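You operate a simulated robot arm through the tools that you are given. There is no shell and no other tool. Be economical: measure what you need, move in short steps, check, and stop when the job is done.

Carry out the task below with a simulated robot arm. There is one attempt and no reset: what you move stays moved.

JOB
Lift the railing off the blue trestles onto the green-marked pallet; return the yellow bar to its grey trestle.
Fine: lift with the bar; free its hooks from the railing.

It is judged by the outcome, as a careful person would: the job done as asked, and still so three seconds after it is handed in. It fails if anything else is knocked over, pushed out of place, dropped, spilled or broken.

ROBOT AND FRAMES
A 7-joint arm with a two-finger parallel gripper on a trunk, on a base that drives. Base frame: it is fixed to the floor where the robot stands at the start and does not move with it; the origin is under the middle of the robot, x ahead of it, y to its left, z up. Lengths are in m, angles in rad, forces in N, time in s.
With the tool pointing down near the work surface it reaches from about 0.24 to 0.4 m from the robot's upright axis, wherever it stands. Its first joint turns from -2.897 to 2.897 rad. Places, roughly: black plate [2, -2.25, 0.5]; blue motor [2.75, 0, 0.25]; green gearbox [4, -0.5, 0.25]; grey crate [2, 0.25, 0.25]; grey motor [2.5, -2.5, 0.5]; rests of the grey trestle [0.5, -1.8, 0.6]; top of the green-marked pallet [3.6, -1.6, 0.1]; yellow bar [1.5, -0.75, 1.5]; yellow cylinder [1.25, -2, 0.5]; yellow railing [3, -2.75, 0.75]. Payload 1.57 kg.
The TCP is the grasp point between the finger pads, 0.03 m short of the fingertips. In the tool frame z runs along the fingers and y along their closing line. The gripper opens to 0.08 m. The fingers are 0.017 m wide and 0.012 m thick; the gripper's body (0.04 by 0.082 m) begins 0.08 m behind the TCP.
Orientation is told as [roll, pitch, yaw] about the base's x, y, z axes, in that order, counted from this pose: with the fingers straight down and closing along the base's y, the tool's x points along the base's -x, its y along +y and its z along -z.

CONTROLS
- The arm moves only by the tool drive_tool. Its argument "series" is one flat list of numbers, 7 for each row, row after row: the gripper command, from -1 (shut) to 1 (fully open), values between in proportion, then the shift along the tool's x, y, z in m, then the turn, a rotation vector about the tool's x, y, z in rad. In form: [gripper, dx, dy, dz, ax, ay, az, gripper, dx, dy, dz, ax, ay, az, ...]. A call has 1 to 12 rows; each row shifts and turns the commanded pose from where the row before left it, along the tool's axes as they then stand. Each row takes 0.2 s and may step no farther than 0.05 m and 0.15 rad from the row before; otherwise, or with a gripper value out of range, the whole call is refused. A pose out of reach is approached as far as the arm can. The call stops where the force on the tool passes 90 N (or 10 N more than at its start, if that is more) or the arm is blocked; 0.2 s more then pass. The fingers move at their own pace (about 0.072 m/s each) and stop on an object; they squeeze with about 24 N. The grip force told is the motor's: it shows also when the fingers shut on nothing. Time passes only in rows, and 0.2 s behind the last, so rows that do not move let the fingers close. It gives the time, the measured TCP pose, the force on the tool (base axes), the opening and the grip force at its end, in the units of the frame above (readings bear some noise), with the torque about the TCP (base axes, N m) and any sound that the robot's microphone picked up.
- Cameras (640 x 400 px; columns grow to the right, rows downward): "scene" is now at [0.0064, 0.1023, 1.5877]; the picture's right is [-0.48, -0.87, 0.00], its down [-0.38, 0.21, -0.90] and it looks along [0.79, -0.44, -0.43] (base axes); focal length 261 px, centre (320, 200). "wrist" rides on the gripper at [0.072, -0.007, -0.122] in the tool frame; the picture's right is [0.09, 1.00, 0.00], its down [-0.84, 0.08, -0.54] and it looks along [-0.54, 0.05, 0.84] (tool axes); focal length 238 px, centre (320, 200). There is no depth. A picture from a camera that has moved, and an enlarged one, comes with that camera's place and axes in the base frame and with its lens. The place of the scene camera against the robot may be out by one fixed shift of up to 0.012 m in any direction.
- camera(camera): a new picture of that camera. No time passes.
- slide_trunk(by): slides the trunk up (or, below 0, down) by that many m; the arm and the scene camera ride with it, the base frame stays. It gives what a move gives, with no picture.
- steer(legs): drives the robot by 1 to 6 legs, each [ahead, left, turn to the left] in m, m and rad, along the robot's own axes; the way and the turn of a leg run together, so that a leg with both is an arc; at most 1.5 m and 3.142 rad a leg. The arm and the cameras ride along, it lands a little off, and it stops where it bumps. It gives what a move gives.
- turn_head(pan, tilt): turns the head with the scene camera to pan (to the left, within 1.501 rad either way) and tilt (down, from -0.506 to 1.204), counted from straight ahead of the robot. It gives what a move gives.
- close_up(camera, box): a new picture of the part [left, top, right, bottom] of that camera's present view, enlarged. No time passes.
- job_done(): hands the job in; it is judged then, once.

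Go step by step. Nothing tells you exact positions but the pictures and the camera data: compare them with the known pose of the tool, close in by small moves and look again before you grip or let go. The budget is 120 turns and 82 pictures, counting those below and the enlarged ones. Unless the task says otherwise, let go and move clear before handing in, and close with one line.

The tools are called as a command line: name --argument value ..., lists and objects as JSON in quotes. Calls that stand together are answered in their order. drive_tool: Moves the arm, as the interface text tells. Its arguments: {"type":"object","properties":{"series":{"type":"array","items":{"type":"number"}}},"required":["series"]} The other tools are called the same way: slide_trunk (by) slides the trunk up or down; steer (legs) drives the base; turn_head (pan, tilt) turns the head that bears the scene camera; camera (camera) takes a picture; close_up (camera, box) takes an enlarged picture of a part of a camera's view; job_done () hands the job in.

At the start:

```text
time_s: 0.0
tcp_pos: [0.3182, -0.1013, 1.4218]
orientation: [-0.001, -0.002, 0.0]
wrist_force: [0.4, 0.5, -0.3]
moment: [0.0, 0.02, 0.01]
finger_gap: 0.0798
gripper_force: 0.0
trunk travel left (down, up): [-0.375, 0.105]
robot x, y, heading: [-0.0005, -0.0009, 0.0]
head pan, tilt: [-0.506, 0.449]
```

scene: 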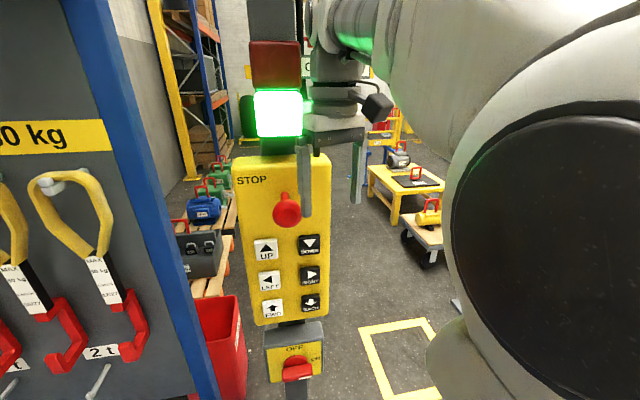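
wrist: 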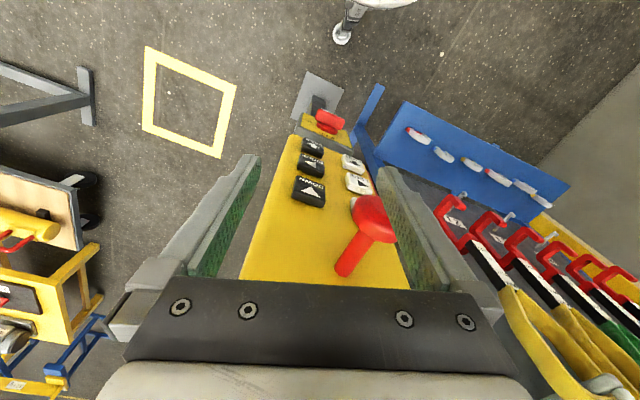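

The tool hangs beside a crane pendant with STOP, UP/DOWN, LEFT/RIGHT, FWD/BACK and an OFF/ON switch. The yellow bar is probably on the crane, so I'll look around first.

turn_head --pan -0.9 --tilt 0.1

camera --camera "scene"

close_up --camera "wrist" --box '[220, 60, 420, 300]'

turn_head --pan 0.0 --tilt 0.0

camera --camera "scene"

```text
time_s: 0.9
tcp_pos: [0.3186, -0.1017, 1.4206]
orientation: [0.001, 0.0, 0.001]
wrist_force: [0.6, -0.5, 0.5]
moment: [-0.05, 0.01, 0.02]
finger_gap: 0.0799
gripper_force: 0.1
trunk travel left (down, up): [-0.375, 0.105]
robot x, y, heading: [-0.0003, -0.0036, 0.004]
head pan, tilt: [-0.901, 0.099]
```

```text
79 pictures are left
camera scene: at [-0.0168, 0.0747, 1.6202], right [-0.78, -0.62, 0.0], down [-0.06, 0.08, -0.99], along [0.62, -0.78, -0.1], focal length 261 px, centre (320, 200)
```

scene: 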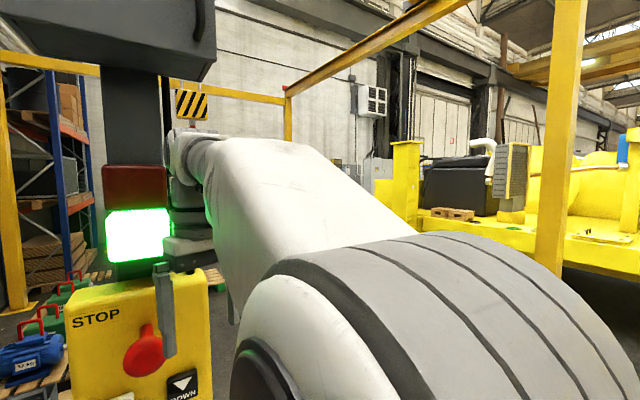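

```text
1.67 times, centred on (320, 180) of wrist
camera zoom: at [0.2453, -0.108, 1.5431], right [-0.09, 1.0, 0.0], down [0.84, 0.08, 0.54], along [0.54, 0.05, -0.84], focal length 397 px, centre (320, 233)
```

zoom: 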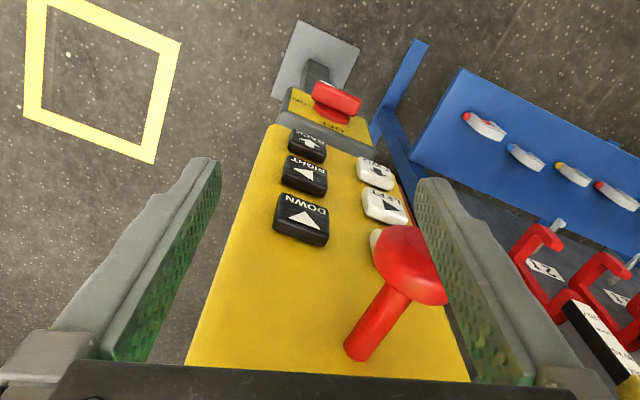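

```text
time_s: 2.1
tcp_pos: [0.3177, -0.1006, 1.4215]
orientation: [-0.001, 0.0, -0.001]
wrist_force: [0.9, 0.5, -0.1]
moment: [0.02, 0.02, -0.06]
finger_gap: 0.08
gripper_force: 0.1
trunk travel left (down, up): [-0.375, 0.105]
robot x, y, heading: [-0.0025, 0.0026, -0.003]
head pan, tilt: [0.0, 0.0]
```

```text
77 pictures are left
camera scene: at [0.016, 0.1467, 1.6293], right [0.0, -1.0, 0.0], down [0.0, 0.0, -1.0], along [1.0, 0.0, 0.0], focal length 261 px, centre (320, 200)
```

scene: 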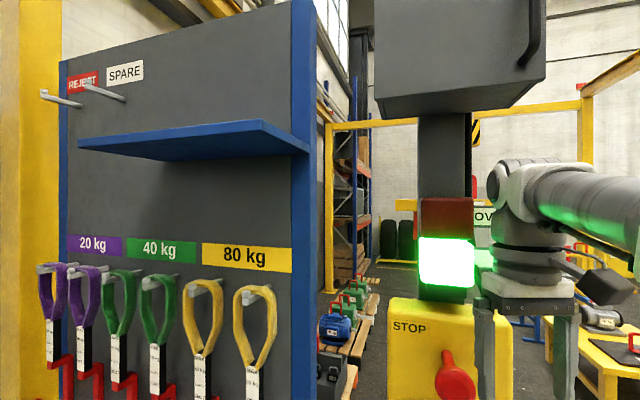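

turn_head --pan -1.5 --tilt 0.5

camera --camera "scene"

turn_head --pan 1.5 --tilt 0.5

camera --camera "scene"

```text
time_s: 3.7
tcp_pos: [0.3177, -0.1021, 1.4212]
orientation: [0.0, -0.001, 0.0]
wrist_force: [0.1, 0.1, 0.2]
moment: [0.01, 0.02, -0.01]
finger_gap: 0.0799
gripper_force: 0.0
trunk travel left (down, up): [-0.375, 0.105]
robot x, y, heading: [0.0033, -0.0018, -0.002]
head pan, tilt: [-1.499, 0.499]
```

```text
76 pictures are left
camera scene: at [-0.0674, 0.056, 1.5832], right [-1.0, -0.07, 0.0], down [-0.03, 0.48, -0.88], along [0.06, -0.88, -0.48], focal length 261 px, centre (320, 200)
```

scene: 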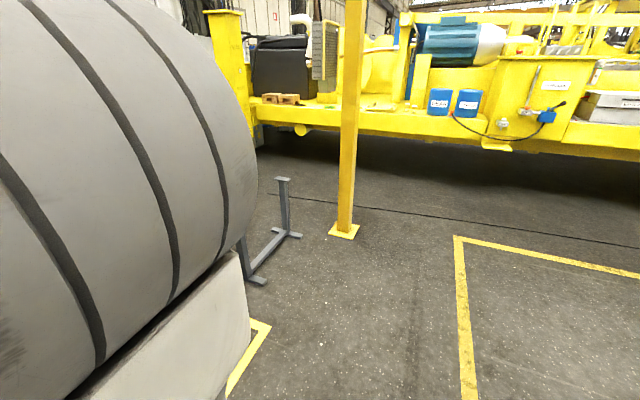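

```text
time_s: 6.3
tcp_pos: [0.3204, -0.1029, 1.4181]
orientation: [0.0, 0.01, 0.0]
wrist_force: [0.0, 0.9, -0.6]
moment: [0.0, 0.01, 0.01]
finger_gap: 0.0801
gripper_force: 0.1
trunk travel left (down, up): [-0.375, 0.105]
robot x, y, heading: [0.0019, -0.0004, -0.001]
head pan, tilt: [1.499, 0.499]
```

```text
75 pictures are left
camera scene: at [0.0143, 0.1235, 1.5845], right [-0.26, -0.97, 0.0], down [-0.45, 0.12, -0.89], along [0.86, -0.23, -0.47], focal length 261 px, centre (320, 200)
```

scene: 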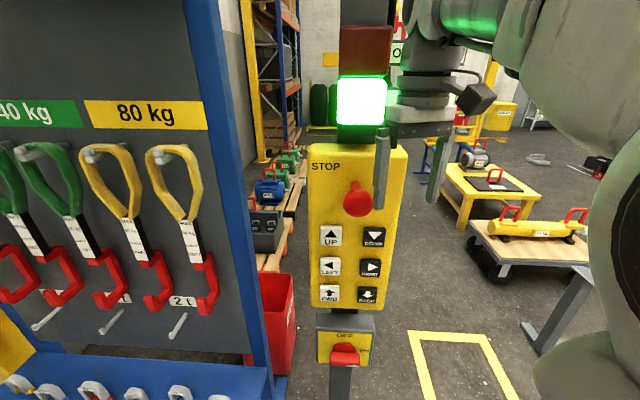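

camera --camera "scene"

steer --legs '[[-0.15, 0, 0], [0, -0.6, 0]]'

turn_head --pan 0.0 --tilt 0.1

camera --camera "scene"

```text
74 pictures are left
camera scene: at [0.0143, 0.1235, 1.5845], right [-0.26, -0.97, 0.0], down [-0.45, 0.12, -0.89], along [0.86, -0.23, -0.47], focal length 261 px, centre (320, 200)
```

scene: 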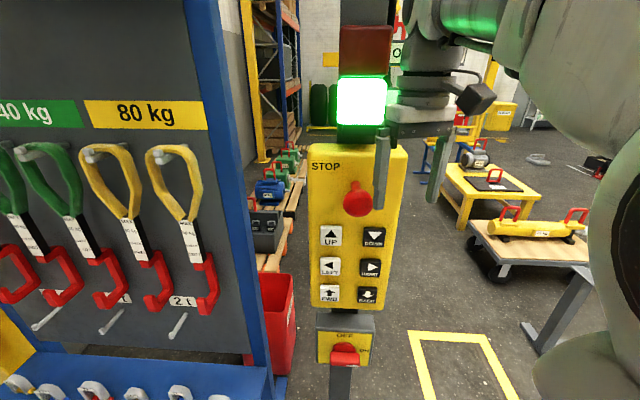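

```text
time_s: 12.5
tcp_pos: [0.1689, -0.707, 1.418]
orientation: [0.003, 0.011, 0.002]
wrist_force: [0.4, -0.1, 0.4]
moment: [0.0, -0.02, -0.03]
finger_gap: 0.0798
gripper_force: 0.1
trunk travel left (down, up): [-0.375, 0.105]
robot x, y, heading: [-0.1506, -0.6077, 0.003]
head pan, tilt: [1.499, 0.499]
```

```text
time_s: 14.1
tcp_pos: [0.1695, -0.7074, 1.4185]
orientation: [0.001, 0.009, 0.001]
wrist_force: [0.1, 0.1, 0.2]
moment: [-0.01, 0.01, 0.03]
finger_gap: 0.08
gripper_force: 0.0
trunk travel left (down, up): [-0.375, 0.105]
robot x, y, heading: [-0.1525, -0.6049, -0.002]
head pan, tilt: [0.0, 0.099]
```

```text
73 pictures are left
camera scene: at [-0.1333, -0.4587, 1.6202], right [0.0, -1.0, 0.0], down [-0.1, 0.0, -0.99], along [0.99, 0.0, -0.1], focal length 261 px, centre (320, 200)
```

scene: 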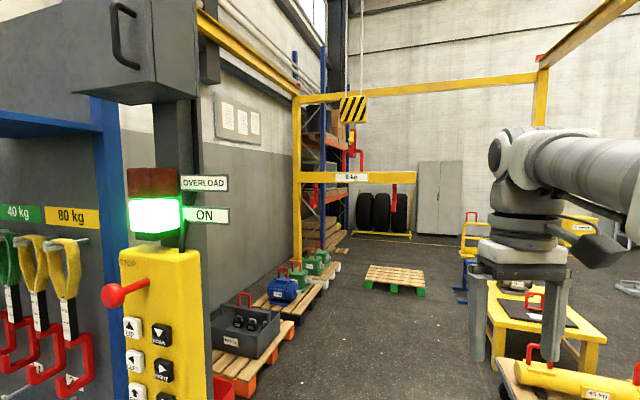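

close_up --camera "scene" --box '[270, 80, 450, 300]'

turn_head --pan -0.6 --tilt 0.3

camera --camera "scene"

```text
1.82 times, centred on (360, 190) of scene
camera zoom: at [-0.1333, -0.4587, 1.6202], right [0.0, -1.0, 0.0], down [-0.1, 0.0, -0.99], along [0.99, 0.0, -0.1], focal length 475 px, centre (247, 218)
```

zoom: 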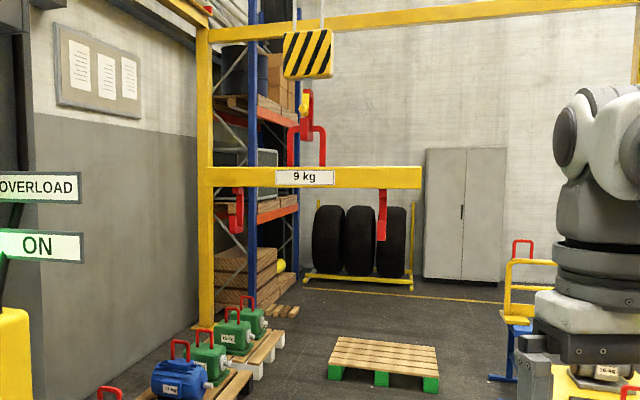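

```text
time_s: 15.1
tcp_pos: [0.1681, -0.7067, 1.4186]
orientation: [0.002, 0.009, 0.001]
wrist_force: [0.4, -0.1, -0.1]
moment: [-0.03, -0.05, 0.01]
finger_gap: 0.0799
gripper_force: 0.0
trunk travel left (down, up): [-0.375, 0.105]
robot x, y, heading: [-0.1527, -0.6077, 0.002]
head pan, tilt: [-0.6, 0.3]
```

```text
71 pictures are left
camera scene: at [-0.1481, -0.5115, 1.6016], right [-0.56, -0.83, 0.0], down [-0.24, 0.17, -0.96], along [0.79, -0.54, -0.3], focal length 261 px, centre (320, 200)
```

scene: 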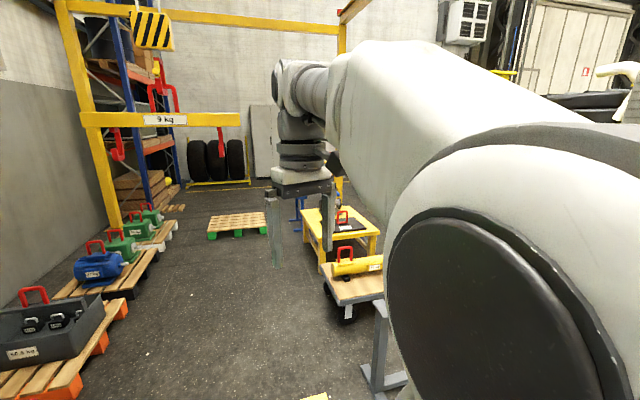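

steer --legs '[[0.85, -0.35, 0], [0, 0, -1.2]]'

turn_head --pan 0.6 --tilt 0.3

camera --camera "scene"

```text
time_s: 25.1
tcp_pos: [0.7333, -1.2946, 1.4183]
orientation: [0.003, 0.011, -1.214]
wrist_force: [-0.1, -0.5, -0.1]
moment: [-0.02, 0.0, 0.02]
finger_gap: 0.0801
gripper_force: 0.0
trunk travel left (down, up): [-0.375, 0.105]
robot x, y, heading: [0.7174, -0.9556, -1.215]
head pan, tilt: [-0.6, 0.3]
```

```text
time_s: 26.5
tcp_pos: [0.7339, -1.2935, 1.4171]
orientation: [0.0, 0.011, -1.214]
wrist_force: [-0.3, -0.4, 0.2]
moment: [0.02, 0.0, 0.02]
finger_gap: 0.0802
gripper_force: 0.0
trunk travel left (down, up): [-0.375, 0.105]
robot x, y, heading: [0.7183, -0.9556, -1.214]
head pan, tilt: [0.6, 0.3]
```

```text
70 pictures are left
camera scene: at [0.9023, -0.8816, 1.6016], right [-0.58, -0.82, 0.0], down [-0.24, 0.17, -0.96], along [0.78, -0.55, -0.3], focal length 261 px, centre (320, 200)
```

scene: 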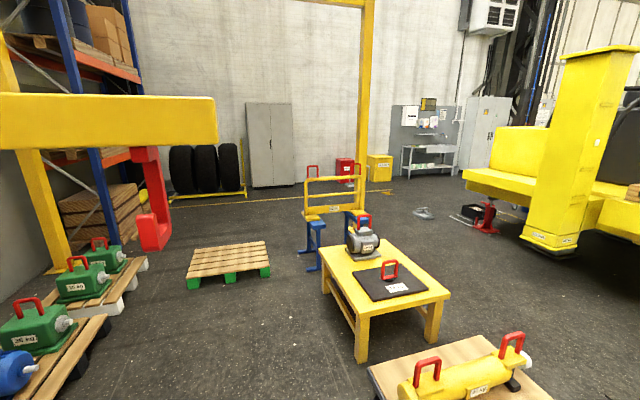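

close_up --camera "scene" --box '[260, 140, 420, 300]'

turn_head --pan 1.1 --tilt 0.0

camera --camera "scene"

```text
2.50 times, centred on (340, 220) of scene
camera zoom: at [0.9023, -0.8816, 1.6016], right [-0.58, -0.82, 0.0], down [-0.24, 0.17, -0.96], along [0.78, -0.55, -0.3], focal length 653 px, centre (270, 150)
```

zoom: 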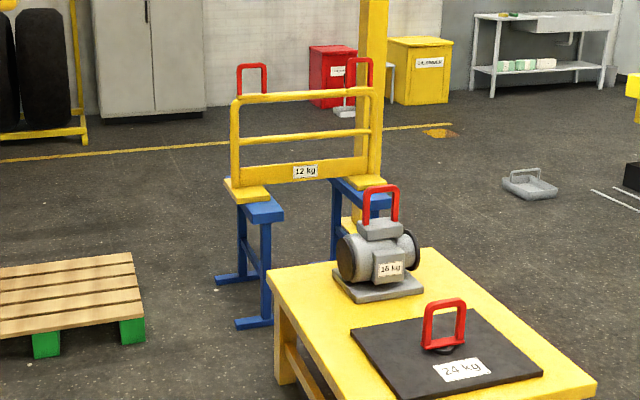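

```text
time_s: 27.5
tcp_pos: [0.7328, -1.2928, 1.4186]
orientation: [0.003, 0.01, -1.216]
wrist_force: [-0.5, -0.1, 0.3]
moment: [0.03, -0.01, -0.02]
finger_gap: 0.0801
gripper_force: 0.0
trunk travel left (down, up): [-0.375, 0.105]
robot x, y, heading: [0.7126, -0.9581, -1.212]
head pan, tilt: [1.1, 0.0]
```

```text
68 pictures are left
camera scene: at [0.9154, -0.8381, 1.6293], right [-0.11, -0.99, 0.0], down [0.0, 0.0, -1.0], along [0.99, -0.11, 0.0], focal length 261 px, centre (320, 200)
```

scene: 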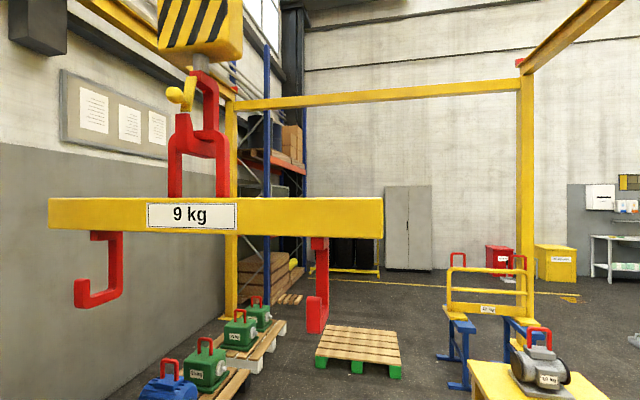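

close_up --camera "scene" --box '[40, 40, 400, 350]'

turn_head --pan -0.6 --tilt 0.7

camera --camera "scene"

camera --camera "wrist"

```text
1.29 times, centred on (220, 195) of scene
camera zoom: at [0.9154, -0.8381, 1.6293], right [-0.11, -0.99, 0.0], down [0.0, 0.0, -1.0], along [0.99, -0.11, 0.0], focal length 337 px, centre (449, 206)
```

zoom: 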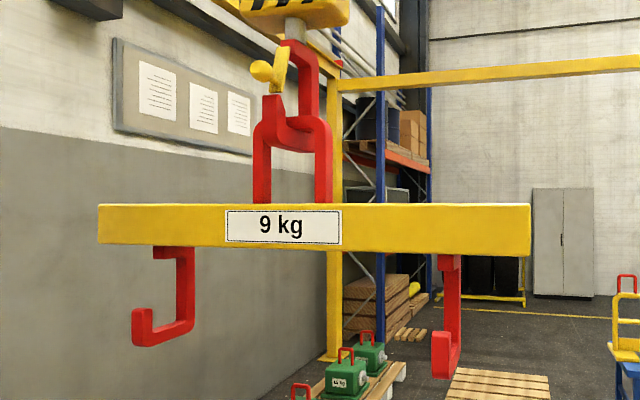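

```text
time_s: 29.2
tcp_pos: [0.7325, -1.2928, 1.4179]
orientation: [0.001, 0.008, -1.213]
wrist_force: [0.4, 0.2, 0.2]
moment: [0.02, -0.05, 0.01]
finger_gap: 0.0799
gripper_force: 0.2
trunk travel left (down, up): [-0.375, 0.105]
robot x, y, heading: [0.7174, -0.9574, -1.21]
head pan, tilt: [-0.6, 0.7]
```

```text
66 pictures are left
camera scene: at [0.835, -0.9145, 1.571], right [-0.99, -0.1, 0.0], down [-0.06, 0.59, -0.8], along [0.08, -0.8, -0.59], focal length 261 px, centre (320, 200)
```

scene: 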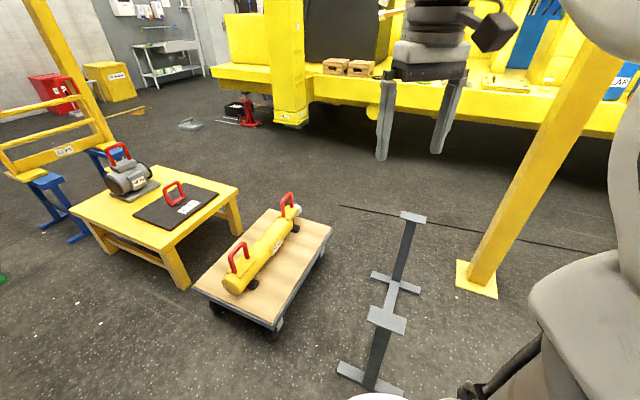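

```text
65 pictures are left
camera wrist: at [0.7017, -1.2284, 1.5413], right [0.9, 0.43, 0.0], down [0.37, -0.76, 0.54], along [0.23, -0.48, -0.84], focal length 238 px, centre (320, 200)
```

wrist: 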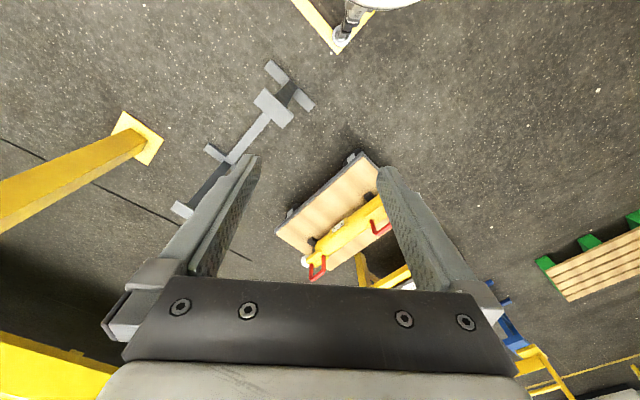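

Both bar hooks seem to open toward -x, and the railing has two red loops on top. I'll find an arm pose with the fingers tilted forward for pressing buttons, here where there is space.

drive_tool --series '[-1, 0, 0, 0.04, 0, 0, 0, -1, 0, 0, 0.04, 0, 0, 0, -1, 0, 0, 0.04, 0, 0, 0, -1, 0, 0, 0.04, 0, 0, 0]'

drive_tool --series '[-1, 0, 0, 0, 0, -0.15, 0, -1, 0, 0, 0, 0, -0.15, 0, -1, 0, 0, 0, 0, -0.15, 0, -1, 0, 0, 0, 0, -0.15, 0, -1, 0, 0, 0, 0, -0.15, 0, -1, 0, 0, 0, 0, -0.15, 0, -1, 0, 0, 0, 0, -0.15, 0, -1, 0, 0, 0, 0, -0.15, 0]'

turn_head --pan 0 --tilt 0.4

camera --camera "scene"

```text
time_s: 30.2
tcp_pos: [0.7315, -1.2942, 1.2585]
orientation: [0.001, 0.009, -1.215]
wrist_force: [0.0, 0.5, 0.2]
moment: [-0.01, -0.04, -0.01]
finger_gap: 0.0
gripper_force: 21.6
trunk travel left (down, up): [-0.375, 0.105]
robot x, y, heading: [0.7204, -0.9587, -1.216]
head pan, tilt: [-0.6, 0.7]
```

```text
time_s: 32.0
tcp_pos: [0.7146, -1.3316, 1.3076]
orientation: [0.005, -1.188, -1.219]
wrist_force: [0.1, -0.2, 0.7]
moment: [0.0, -0.01, 0.0]
finger_gap: 0.0
gripper_force: 21.6
out of reach, approached as far as the arm can: row 6, 7, 8
trunk travel left (down, up): [-0.375, 0.105]
robot x, y, heading: [0.7188, -0.955, -1.218]
head pan, tilt: [-0.6, 0.7]
```

```text
time_s: 33.0
tcp_pos: [0.7141, -1.3319, 1.3082]
orientation: [0.005, -1.185, -1.216]
wrist_force: [0.7, -0.2, -0.2]
moment: [0.03, 0.03, 0.02]
finger_gap: 0.0
gripper_force: 21.5
trunk travel left (down, up): [-0.375, 0.105]
robot x, y, heading: [0.7179, -0.9552, -1.22]
head pan, tilt: [0.0, 0.4]
```

```text
64 pictures are left
camera scene: at [0.8583, -0.9146, 1.5923], right [-0.94, -0.35, 0.0], down [-0.14, 0.37, -0.92], along [0.32, -0.86, -0.39], focal length 261 px, centre (320, 200)
```

scene: 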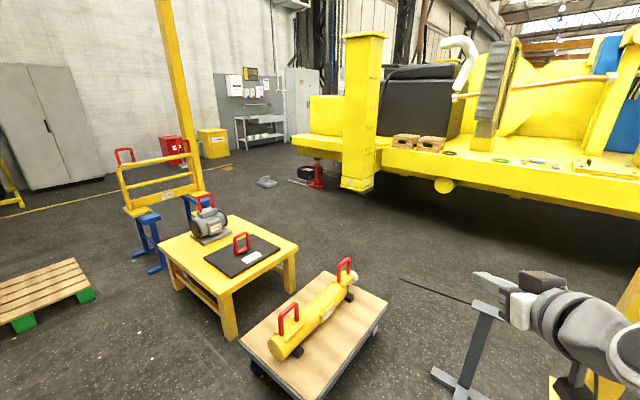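

steer --legs '[[0, 0, 1.02], [-0.784, -0.159, 0], [-0.19, 0.938, 0]]'

turn_head --pan -0.1 --tilt 0.5

camera --camera "scene"

camera --camera "wrist"

```text
time_s: 49.2
tcp_pos: [0.2032, -0.1915, 1.3092]
orientation: [0.004, -1.187, -0.182]
wrist_force: [-0.4, 0.8, -0.3]
moment: [0.01, 0.04, 0.01]
finger_gap: 0.0003
gripper_force: 21.3
trunk travel left (down, up): [-0.375, 0.105]
robot x, y, heading: [-0.1159, 0.0031, -0.186]
head pan, tilt: [0.0, 0.4]
```

```text
time_s: 49.9
tcp_pos: [0.2039, -0.1902, 1.3095]
orientation: [0.003, -1.188, -0.182]
wrist_force: [0.7, -0.4, -1.1]
moment: [-0.01, -0.04, -0.01]
finger_gap: 0.0
gripper_force: 21.3
trunk travel left (down, up): [-0.375, 0.105]
robot x, y, heading: [-0.118, 0.0038, -0.179]
head pan, tilt: [-0.099, 0.499]
```

```text
63 pictures are left
camera scene: at [-0.0755, 0.1354, 1.5832], right [-0.27, -0.96, 0.0], down [-0.46, 0.13, -0.88], along [0.84, -0.24, -0.48], focal length 261 px, centre (320, 200)
```

scene: 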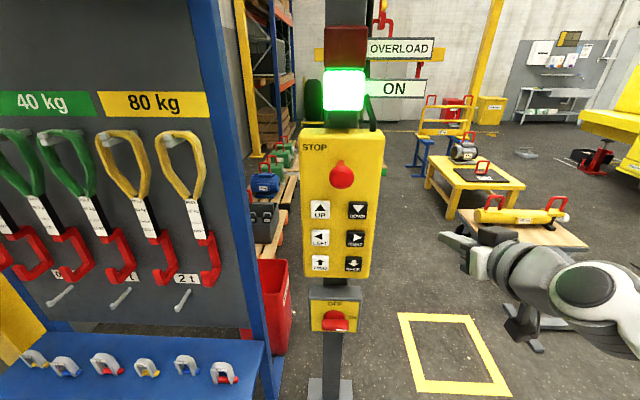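

```text
62 pictures are left
camera wrist: at [0.0649, -0.1723, 1.2874], right [0.14, 0.99, -0.08], down [-0.17, 0.11, 0.98], along [0.97, -0.13, 0.19], focal length 238 px, centre (320, 200)
```

wrist: 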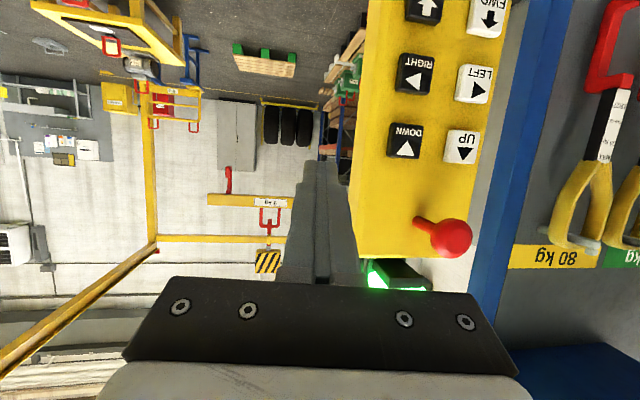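

steer --legs '[[0.1, 0, 0]]'

drive_tool --series '[-1, 0.0386, 0, 0.0156, 0, 0, 0, -1, 0.0386, 0, 0.0156, 0, 0, 0, -1, 0.0386, 0, 0.0156, 0, 0, 0, -1, 0.0386, 0, 0.0156, 0, 0, 0, -1, 0.0386, 0, 0.0156, 0, 0, 0, -1, 0, 0.0438, 0, 0, 0, 0, -1, 0, 0.0438, 0, 0, 0, 0, -1, 0, 0.0438, 0, 0, 0, 0, -1, 0, 0.0438, 0, 0, 0, 0, -1, 0, 0.0438, 0, 0, 0, 0]'

camera --camera "wrist"

camera --camera "scene"

```text
time_s: 51.2
tcp_pos: [0.3016, -0.2082, 1.3085]
orientation: [0.003, -1.187, -0.182]
wrist_force: [0.1, -0.4, 0.1]
moment: [-0.02, -0.05, 0.0]
finger_gap: 0.0001
gripper_force: 21.5
trunk travel left (down, up): [-0.375, 0.105]
robot x, y, heading: [-0.0202, -0.0177, -0.18]
head pan, tilt: [-0.099, 0.499]
```

```text
time_s: 53.4
tcp_pos: [0.4413, -0.1835, 1.1646]
orientation: [0.01, -1.178, -0.273]
wrist_force: [-7.6, -22.2, -3.5]
moment: [0.23, -0.09, 0.08]
finger_gap: 0.0003
gripper_force: 21.4
out of reach, approached as far as the arm can: row 1, 2, 3, 4, 5, 6, 7, 8, 9, 10
trunk travel left (down, up): [-0.375, 0.105]
robot x, y, heading: [-0.015, -0.0169, -0.187]
head pan, tilt: [-0.099, 0.499]
stopped in row 10: the force on the tool passed its limit at 111 N (the readings are from after the stop); the commanded pose is now the measured one
```

```text
61 pictures are left
camera wrist: at [0.3041, -0.153, 1.144], right [0.22, 0.97, -0.08], down [-0.16, 0.12, 0.98], along [0.96, -0.21, 0.18], focal length 238 px, centre (320, 200)
```

wrist: 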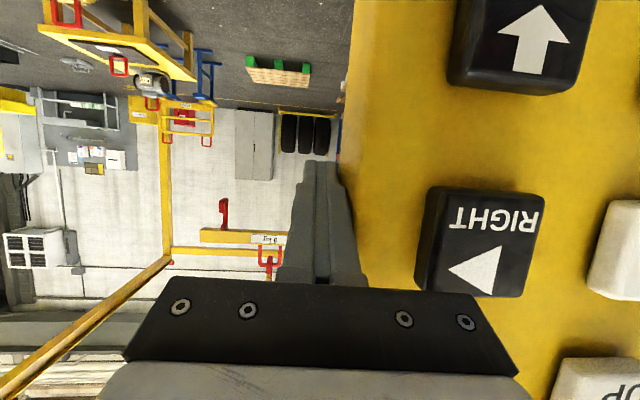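

```text
60 pictures are left
camera scene: at [0.0215, 0.1148, 1.5833], right [-0.28, -0.96, 0.0], down [-0.46, 0.14, -0.88], along [0.84, -0.25, -0.48], focal length 261 px, centre (320, 200)
```

scene: 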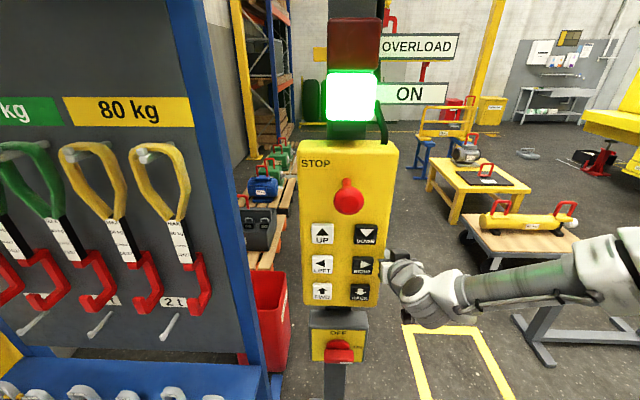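

drive_tool --series '[-1, 0, -0.03, 0, 0, 0, 0, -1, 0, -0.03, 0, 0, 0, 0]'

steer --legs '[[-0.2, 0, 0]]'

drive_tool --series '[-1, 0, 0.04, 0, 0, 0, 0, -1, 0, 0.04, 0, 0, 0, 0, -1, 0, 0.04, 0, 0, 0, 0, -1, 0, 0.04, 0, 0, 0, 0, -1, 0, 0, 0, 0, 0, 0]'

```text
time_s: 54.0
tcp_pos: [0.4286, -0.2325, 1.1645]
orientation: [0.006, -1.178, -0.245]
wrist_force: [-0.4, -0.6, 0.4]
moment: [0.01, -0.02, 0.01]
finger_gap: 0.0001
gripper_force: 21.2
trunk travel left (down, up): [-0.375, 0.105]
robot x, y, heading: [-0.0188, -0.0192, -0.185]
head pan, tilt: [-0.099, 0.499]
```

```text
time_s: 55.9
tcp_pos: [0.2347, -0.1981, 1.1647]
orientation: [0.007, -1.177, -0.247]
wrist_force: [-0.5, 0.3, -1.0]
moment: [0.01, -0.02, 0.03]
finger_gap: 0.0
gripper_force: 21.9
trunk travel left (down, up): [-0.375, 0.105]
robot x, y, heading: [-0.2147, 0.0204, -0.183]
head pan, tilt: [-0.099, 0.499]
```

```text
time_s: 57.1
tcp_pos: [0.276, -0.0451, 1.1632]
orientation: [0.006, -1.178, -0.247]
wrist_force: [0.6, -0.7, -0.1]
moment: [0.0, 0.0, -0.02]
finger_gap: 0.0
gripper_force: 21.4
out of reach, approached as far as the arm can: row 3
trunk travel left (down, up): [-0.375, 0.105]
robot x, y, heading: [-0.2143, 0.0198, -0.179]
head pan, tilt: [-0.099, 0.499]
```

drive_tool --series '[-1, 0, 0, 0, 0.0924, 0, 0.0382, -1, 0.0055, 0.0218, 0.0272, 0, 0, 0, -1, 0.0055, 0.0218, 0.0272, 0, 0, 0, -1, 0.0055, 0.0218, 0.0272, 0, 0, 0, -1, 0.0055, 0.0218, 0.0272, 0, 0, 0, -1, 0, 0, 0, 0, 0, 0]'

camera --camera "scene"

camera --camera "wrist"

```text
time_s: 58.5
tcp_pos: [0.3927, 0.0081, 1.104]
orientation: [0.005, -1.18, -0.346]
wrist_force: [-0.8, 0.4, 1.4]
moment: [-0.02, -0.02, -0.02]
finger_gap: 0.0
gripper_force: 21.7
trunk travel left (down, up): [-0.375, 0.105]
robot x, y, heading: [-0.2103, 0.0203, -0.185]
head pan, tilt: [-0.099, 0.499]
```

```text
59 pictures are left
camera scene: at [-0.1717, 0.1528, 1.5832], right [-0.28, -0.96, 0.0], down [-0.46, 0.13, -0.88], along [0.84, -0.24, -0.48], focal length 261 px, centre (320, 200)
```

scene: 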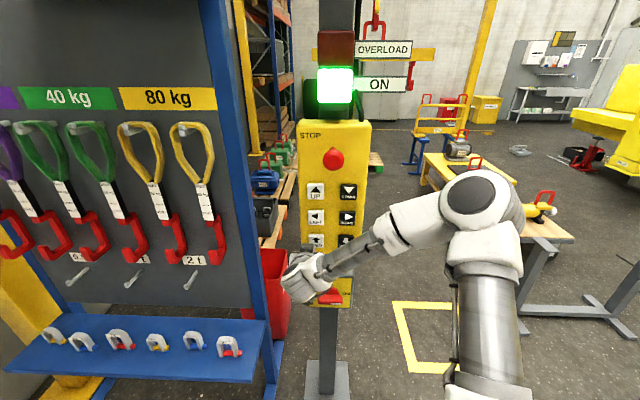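

```text
58 pictures are left
camera wrist: at [0.2586, 0.0497, 1.0831], right [0.3, 0.95, -0.08], down [-0.14, 0.13, 0.98], along [0.94, -0.28, 0.18], focal length 238 px, centre (320, 200)
```

wrist: 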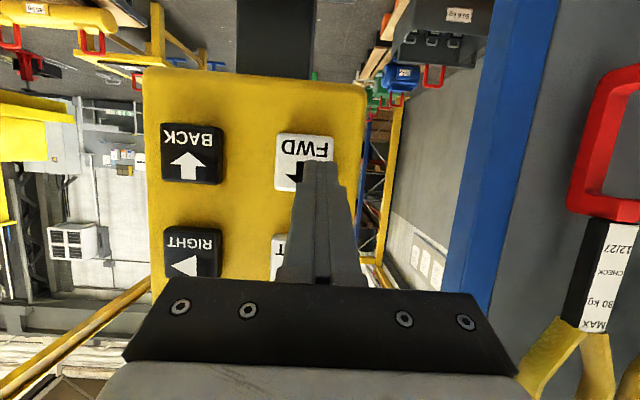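

drive_tool --series '[-1, -0.0076, -0.01, 0.0185, 0, 0, 0, -1, -0.0076, 0, 0.0185, 0, 0, 0, -1, -0.003, 0, 0.0074, 0, 0, 0]'

camera --camera "wrist"

```text
time_s: 59.5
tcp_pos: [0.4181, -0.0073, 1.1021]
orientation: [0.007, -1.165, -0.329]
wrist_force: [-22.3, 0.9, 3.5]
moment: [-0.15, -0.35, -0.18]
finger_gap: 0.0
gripper_force: 21.2
trunk travel left (down, up): [-0.375, 0.105]
robot x, y, heading: [-0.2115, 0.0207, -0.187]
head pan, tilt: [-0.099, 0.499]
stopped in row 3: the force on the tool passed its limit at 143 N (the readings are from after the stop); the commanded pose is now the measured one
```

```text
57 pictures are left
camera wrist: at [0.283, 0.0321, 1.0844], right [0.28, 0.96, -0.08], down [-0.14, 0.13, 0.98], along [0.95, -0.27, 0.16], focal length 238 px, centre (320, 200)
```

wrist: 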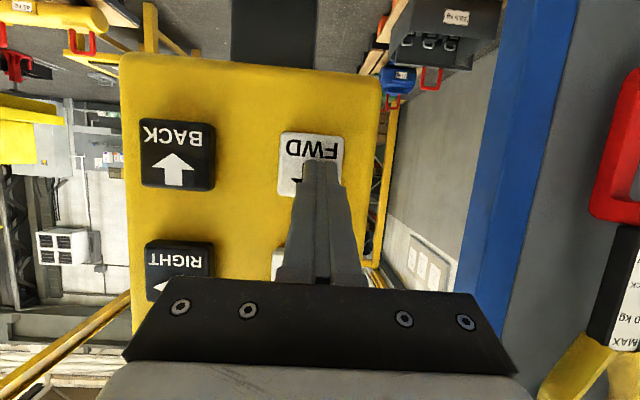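

drive_tool --series '[-1, 0.0057, 0, -0.0139, 0, 0, 0]'

turn_head --pan -0.5 --tilt 0.15

camera --camera "scene"

```text
time_s: 59.9
tcp_pos: [0.4137, -0.0075, 1.0975]
orientation: [0.0, -1.16, -0.331]
wrist_force: [-2.8, 2.3, -1.3]
moment: [0.06, 0.06, 0.03]
finger_gap: 0.0
gripper_force: 21.5
trunk travel left (down, up): [-0.375, 0.105]
robot x, y, heading: [-0.2092, 0.0224, -0.185]
head pan, tilt: [-0.099, 0.499]
```

```text
time_s: 60.7
tcp_pos: [0.4127, -0.0071, 1.0981]
orientation: [0.0, -1.163, -0.333]
wrist_force: [-2.1, -0.5, -0.5]
moment: [0.03, 0.0, -0.03]
finger_gap: 0.0
gripper_force: 21.0
trunk travel left (down, up): [-0.375, 0.105]
robot x, y, heading: [-0.2124, 0.0164, -0.181]
head pan, tilt: [-0.499, 0.15]
```

```text
56 pictures are left
camera scene: at [-0.189, 0.1199, 1.6155], right [-0.63, -0.78, 0.0], down [-0.12, 0.09, -0.99], along [0.77, -0.62, -0.15], focal length 261 px, centre (320, 200)
```

scene: 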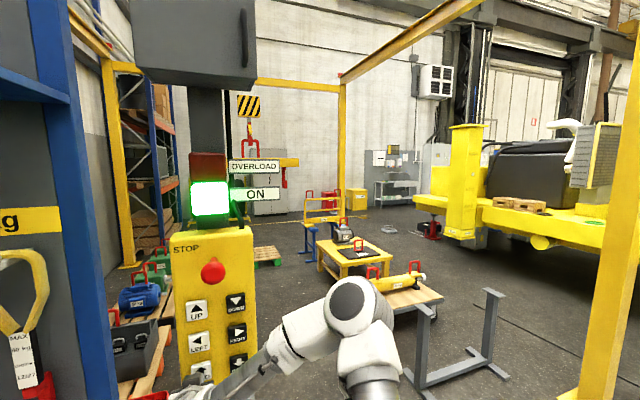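

drive_tool --series '[-1, -0.0023, 0, 0.0055, 0, 0, 0, -1, 0, 0, 0, 0, 0, 0, -1, 0, 0, 0, 0, 0, 0, -1, 0, 0, 0, 0, 0, 0]'

camera --camera "scene"

```text
time_s: 61.7
tcp_pos: [0.4182, -0.0086, 1.0984]
orientation: [-0.001, -1.163, -0.331]
wrist_force: [-10.5, 0.6, -1.8]
moment: [0.01, 0.11, -0.09]
finger_gap: 0.0
gripper_force: 21.2
trunk travel left (down, up): [-0.375, 0.105]
robot x, y, heading: [-0.214, 0.0167, -0.183]
head pan, tilt: [-0.499, 0.15]
```

```text
55 pictures are left
camera scene: at [-0.1899, 0.1201, 1.6155], right [-0.63, -0.78, 0.0], down [-0.12, 0.09, -0.99], along [0.77, -0.62, -0.15], focal length 261 px, centre (320, 200)
```

scene: 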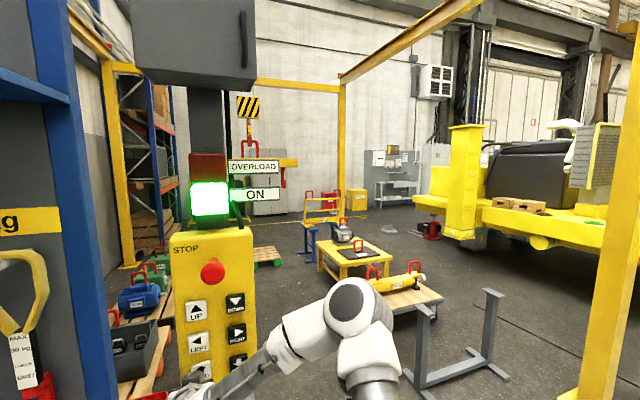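

drive_tool --series '[-1, -0.0031, 0, 0.0074, 0, 0, 0, -1, 0, 0, 0, 0, 0, 0, -1, 0, 0, 0, 0, 0, 0, -1, 0, 0, 0, 0, 0, 0, -1, 0, 0, 0, 0, 0, 0, -1, 0, 0, 0, 0, 0, 0]'

camera --camera "scene"

```text
time_s: 63.1
tcp_pos: [0.4217, -0.0095, 1.1003]
orientation: [-0.002, -1.162, -0.327]
wrist_force: [-42.0, 6.7, -4.0]
moment: [0.11, 0.29, -0.18]
finger_gap: 0.0001
gripper_force: 21.3
trunk travel left (down, up): [-0.375, 0.105]
robot x, y, heading: [-0.2173, 0.0183, -0.184]
head pan, tilt: [-0.499, 0.15]
```

```text
54 pictures are left
camera scene: at [-0.1935, 0.1207, 1.6155], right [-0.63, -0.78, 0.0], down [-0.11, 0.09, -0.99], along [0.77, -0.62, -0.15], focal length 261 px, centre (320, 200)
```

scene: 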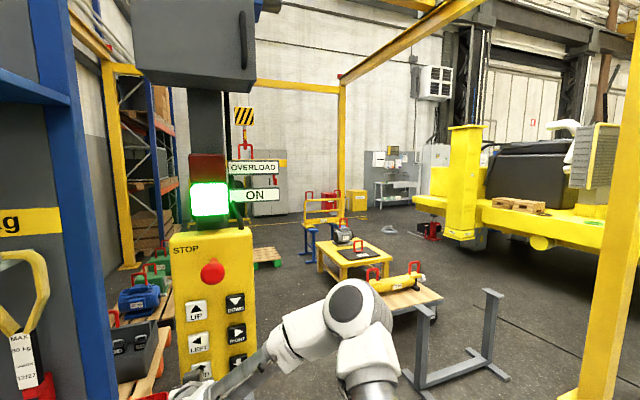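

drive_tool --series '[-1, 0, 0, 0, 0, 0, 0, -1, 0, 0, 0, 0, 0, 0, -1, 0, 0, 0, 0, 0, 0, -1, 0, 0, 0, 0, 0, 0, -1, 0, 0, 0, 0, 0, 0, -1, 0, 0, 0, 0, 0, 0, -1, 0, 0, 0, 0, 0, 0, -1, 0, 0, 0, 0, 0, 0, -1, 0, 0, 0, 0, 0, 0, -1, 0, 0, 0, 0, 0, 0]'

camera --camera "scene"

```text
time_s: 65.3
tcp_pos: [0.4216, -0.0089, 1.0981]
orientation: [-0.002, -1.159, -0.324]
wrist_force: [-42.0, 7.6, -3.9]
moment: [0.12, 0.29, -0.13]
finger_gap: 0.0
gripper_force: 21.5
trunk travel left (down, up): [-0.375, 0.105]
robot x, y, heading: [-0.2139, 0.0199, -0.18]
head pan, tilt: [-0.499, 0.15]
```

```text
53 pictures are left
camera scene: at [-0.1934, 0.1209, 1.6155], right [-0.63, -0.78, 0.0], down [-0.11, 0.09, -0.99], along [0.77, -0.62, -0.15], focal length 261 px, centre (320, 200)
```

scene: 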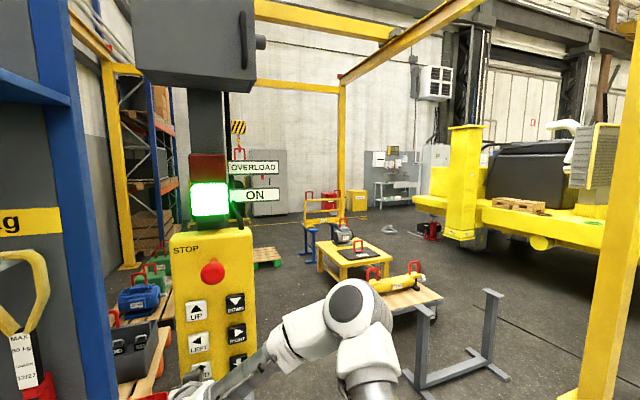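

drive_tool --series '[-1, 0.0076, 0, -0.0185, 0, 0, 0, -1, 0.0038, 0, -0.0093, 0, 0, 0]'

close_up --camera "scene" --box '[210, 0, 410, 260]'

```text
time_s: 65.9
tcp_pos: [0.3983, -0.0016, 1.1]
orientation: [0.0, -1.166, -0.331]
wrist_force: [0.0, -0.9, 0.1]
moment: [-0.02, 0.04, -0.03]
finger_gap: 0.0001
gripper_force: 20.8
trunk travel left (down, up): [-0.375, 0.105]
robot x, y, heading: [-0.2163, 0.0193, -0.184]
head pan, tilt: [-0.499, 0.15]
```

```text
1.54 times, centred on (310, 130) of scene
camera zoom: at [-0.1884, 0.1198, 1.6156], right [-0.63, -0.78, 0.0], down [-0.12, 0.09, -0.99], along [0.77, -0.62, -0.15], focal length 402 px, centre (335, 308)
```

zoom: 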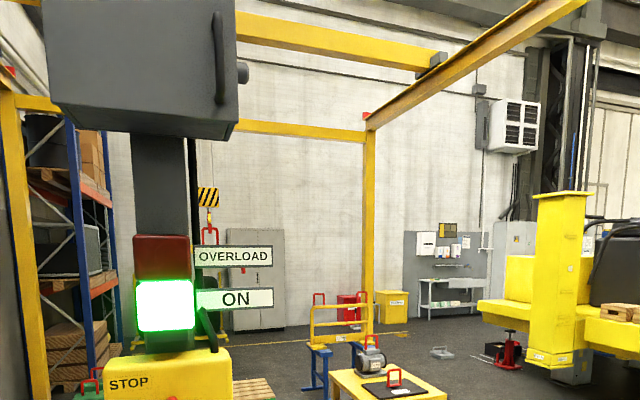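

drive_tool --series '[-1, -0.0249, -0.0306, -0.0114, 0, 0, 0, -1, -0.0249, -0.0306, -0.0114, 0, 0, 0, -1, -0.0249, -0.0306, -0.0114, 0, 0, 0, -1, -0.0039, 0, 0.0092, 0, 0, 0]'

camera --camera "wrist"

```text
time_s: 66.9
tcp_pos: [0.3777, -0.0898, 1.1808]
orientation: [0.002, -1.161, -0.331]
wrist_force: [0.1, 0.2, 0.4]
moment: [-0.02, 0.0, 0.01]
finger_gap: 0.0
gripper_force: 21.9
trunk travel left (down, up): [-0.375, 0.105]
robot x, y, heading: [-0.216, 0.0233, -0.184]
head pan, tilt: [-0.499, 0.15]
```

```text
51 pictures are left
camera wrist: at [0.2421, -0.0498, 1.1628], right [0.29, 0.95, -0.08], down [-0.13, 0.13, 0.98], along [0.95, -0.27, 0.16], focal length 238 px, centre (320, 200)
```

wrist: 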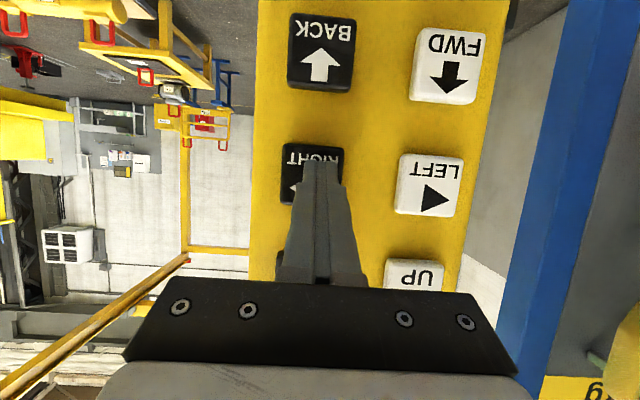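

Lined up on RIGHT. I'll press it gently for about 2 s and look again.

drive_tool --series '[-1, -0.0024, 0, 0.0055, 0, 0, 0, -1, -0.0024, 0, 0.0055, 0, 0, 0, -1, -0.0024, 0, 0.0055, 0, 0, 0, -1, 0, 0, 0, 0, 0, 0, -1, 0, 0, 0, 0, 0, 0, -1, 0, 0, 0, 0, 0, 0, -1, 0, 0, 0, 0, 0, 0]'

camera --camera "scene"

```text
time_s: 68.5
tcp_pos: [0.3899, -0.0945, 1.1811]
orientation: [0.001, -1.161, -0.329]
wrist_force: [-23.2, 6.1, -8.0]
moment: [0.17, 0.3, -0.05]
finger_gap: 0.0
gripper_force: 21.5
trunk travel left (down, up): [-0.375, 0.105]
robot x, y, heading: [-0.2136, 0.0192, -0.185]
head pan, tilt: [-0.499, 0.15]
```

```text
50 pictures are left
camera scene: at [-0.1911, 0.1206, 1.6155], right [-0.63, -0.78, 0.0], down [-0.11, 0.09, -0.99], along [0.77, -0.62, -0.15], focal length 261 px, centre (320, 200)
```

scene: 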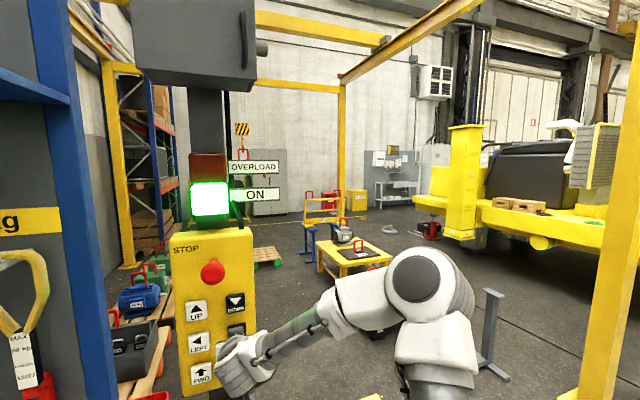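

drive_tool --series '[-1, -0.0012, 0, 0.0027, 0, 0, 0, -1, 0, 0, 0, 0, 0, 0, -1, 0, 0, 0, 0, 0, 0, -1, 0, 0, 0, 0, 0, 0, -1, 0, 0, 0, 0, 0, 0, -1, 0, 0, 0, 0, 0, 0, -1, 0, 0, 0, 0, 0, 0, -1, 0, 0, 0, 0, 0, 0, -1, 0, 0, 0, 0, 0, 0, -1, 0, 0, 0, 0, 0, 0, -1, 0, 0, 0, 0, 0, 0]'

camera --camera "scene"

```text
time_s: 70.9
tcp_pos: [0.3913, -0.0945, 1.1813]
orientation: [-0.003, -1.162, -0.327]
wrist_force: [-32.0, 8.1, -10.2]
moment: [0.06, 0.42, -0.1]
finger_gap: 0.0
gripper_force: 21.4
trunk travel left (down, up): [-0.375, 0.105]
robot x, y, heading: [-0.2143, 0.0187, -0.18]
head pan, tilt: [-0.499, 0.15]
```

```text
49 pictures are left
camera scene: at [-0.192, 0.1207, 1.6155], right [-0.63, -0.78, 0.0], down [-0.11, 0.09, -0.99], along [0.77, -0.62, -0.15], focal length 261 px, centre (320, 200)
```

scene: 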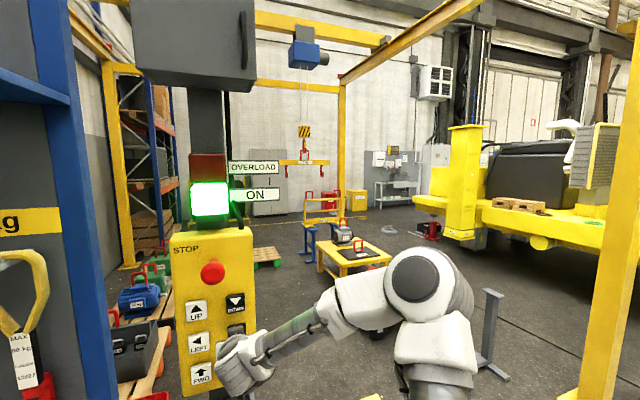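

drive_tool --series '[-1, 0, 0, 0, 0, 0, 0, -1, 0, 0, 0, 0, 0, 0, -1, 0, 0, 0, 0, 0, 0, -1, 0.0079, 0, -0.0185, 0, 0, 0, -1, 0, 0, 0, 0, 0, 0, -1, 0, 0, 0, 0, 0, 0, -1, 0, 0, 0, 0, 0, 0, -1, 0, 0, 0, 0, 0, 0, -1, 0, 0, 0, 0, 0, 0]'

close_up --camera "scene" --box '[240, 20, 440, 280]'

```text
time_s: 72.9
tcp_pos: [0.3763, -0.0907, 1.1816]
orientation: [-0.001, -1.161, -0.328]
wrist_force: [-0.5, 0.5, -0.2]
moment: [0.01, -0.03, 0.02]
finger_gap: 0.0
gripper_force: 20.9
trunk travel left (down, up): [-0.375, 0.105]
robot x, y, heading: [-0.2156, 0.0198, -0.179]
head pan, tilt: [-0.499, 0.15]
```

```text
1.54 times, centred on (340, 150) of scene
camera zoom: at [-0.1888, 0.1199, 1.6156], right [-0.63, -0.78, 0.0], down [-0.12, 0.09, -0.99], along [0.77, -0.62, -0.15], focal length 402 px, centre (289, 277)
```

zoom: 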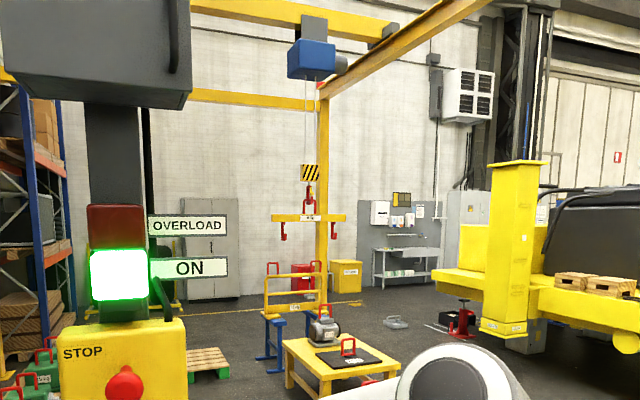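

drive_tool --series '[-1, 0.0249, 0.0306, 0.0114, 0, 0, 0, -1, 0.0249, 0.0306, 0.0114, 0, 0, 0, -1, 0.0249, 0.0306, 0.0114, 0, 0, 0, -1, -0.0039, 0, 0.0092, 0, 0, 0, -1, -0.0047, 0, 0.011, 0, 0, 0, -1, 0, 0, 0, 0, 0, 0, -1, 0, 0, 0, 0, 0, 0, -1, 0, 0, 0, 0, 0, 0, -1, 0, 0, 0, 0, 0, 0]'

drive_tool --series '[-1, 0.0079, 0, -0.0185, 0, 0, 0, -1, 0, 0, 0, 0, 0, 0, -1, 0, 0, 0, 0, 0, 0, -1, 0, 0, 0, 0, 0, 0]'

close_up --camera "scene" --box '[240, 20, 440, 280]'

```text
time_s: 74.9
tcp_pos: [0.423, -0.0103, 1.0993]
orientation: [-0.002, -1.158, -0.327]
wrist_force: [-53.0, 5.7, -3.0]
moment: [0.05, 0.35, -0.36]
finger_gap: 0.0
gripper_force: 21.4
trunk travel left (down, up): [-0.375, 0.105]
robot x, y, heading: [-0.2126, 0.0191, -0.185]
head pan, tilt: [-0.499, 0.15]
```

```text
time_s: 75.9
tcp_pos: [0.411, -0.0055, 1.0997]
orientation: [0.0, -1.162, -0.33]
wrist_force: [-0.5, 0.5, 0.4]
moment: [-0.03, -0.05, 0.02]
finger_gap: 0.0002
gripper_force: 21.3
trunk travel left (down, up): [-0.375, 0.105]
robot x, y, heading: [-0.2129, 0.0211, -0.181]
head pan, tilt: [-0.499, 0.15]
```

```text
1.54 times, centred on (340, 150) of scene
camera zoom: at [-0.189, 0.12, 1.6156], right [-0.63, -0.78, 0.0], down [-0.12, 0.09, -0.99], along [0.77, -0.62, -0.15], focal length 402 px, centre (289, 277)
```

zoom: 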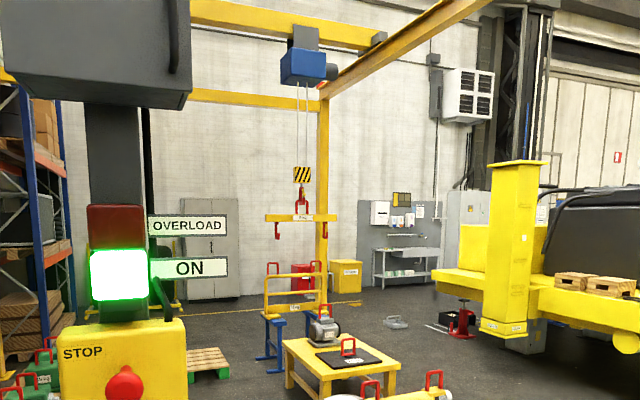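

drive_tool --series '[-1, -0.0079, 0, 0.0185, 0, 0, 0, -1, 0, 0, 0, 0, 0, 0, -1, 0, 0, 0, 0, 0, 0, -1, 0, 0, 0, 0, 0, 0, -1, 0, 0, 0, 0, 0, 0, -1, 0, 0, 0, 0, 0, 0, -1, 0, 0, 0, 0, 0, 0, -1, 0.0079, 0, -0.0185, 0, 0, 0, -1, 0, 0, 0, 0, 0, 0, -1, 0, 0, 0, 0, 0, 0, -1, 0, 0, 0, 0, 0, 0, -1, 0, 0, 0, 0, 0, 0]'

close_up --camera "scene" --box '[260, 100, 380, 260]'

```text
time_s: 78.5
tcp_pos: [0.408, -0.006, 1.0983]
orientation: [0.0, -1.16, -0.33]
wrist_force: [0.1, -0.1, -0.1]
moment: [0.02, 0.0, 0.03]
finger_gap: 0.0
gripper_force: 22.0
trunk travel left (down, up): [-0.375, 0.105]
robot x, y, heading: [-0.2129, 0.0181, -0.182]
head pan, tilt: [-0.499, 0.15]
```

```text
2.50 times, centred on (320, 180) of scene
camera zoom: at [-0.1889, 0.1199, 1.6156], right [-0.63, -0.78, 0.0], down [-0.12, 0.09, -0.99], along [0.77, -0.62, -0.15], focal length 653 px, centre (320, 250)
```

zoom: 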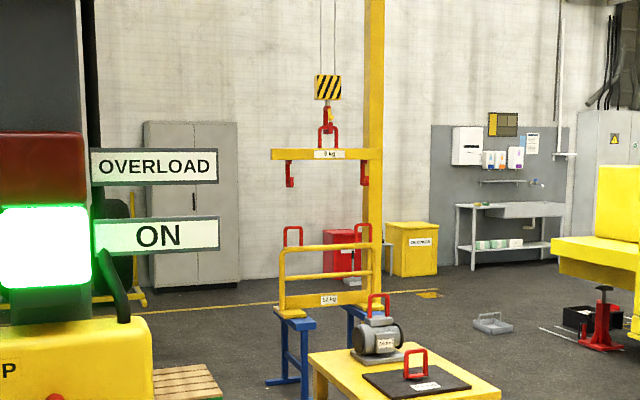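

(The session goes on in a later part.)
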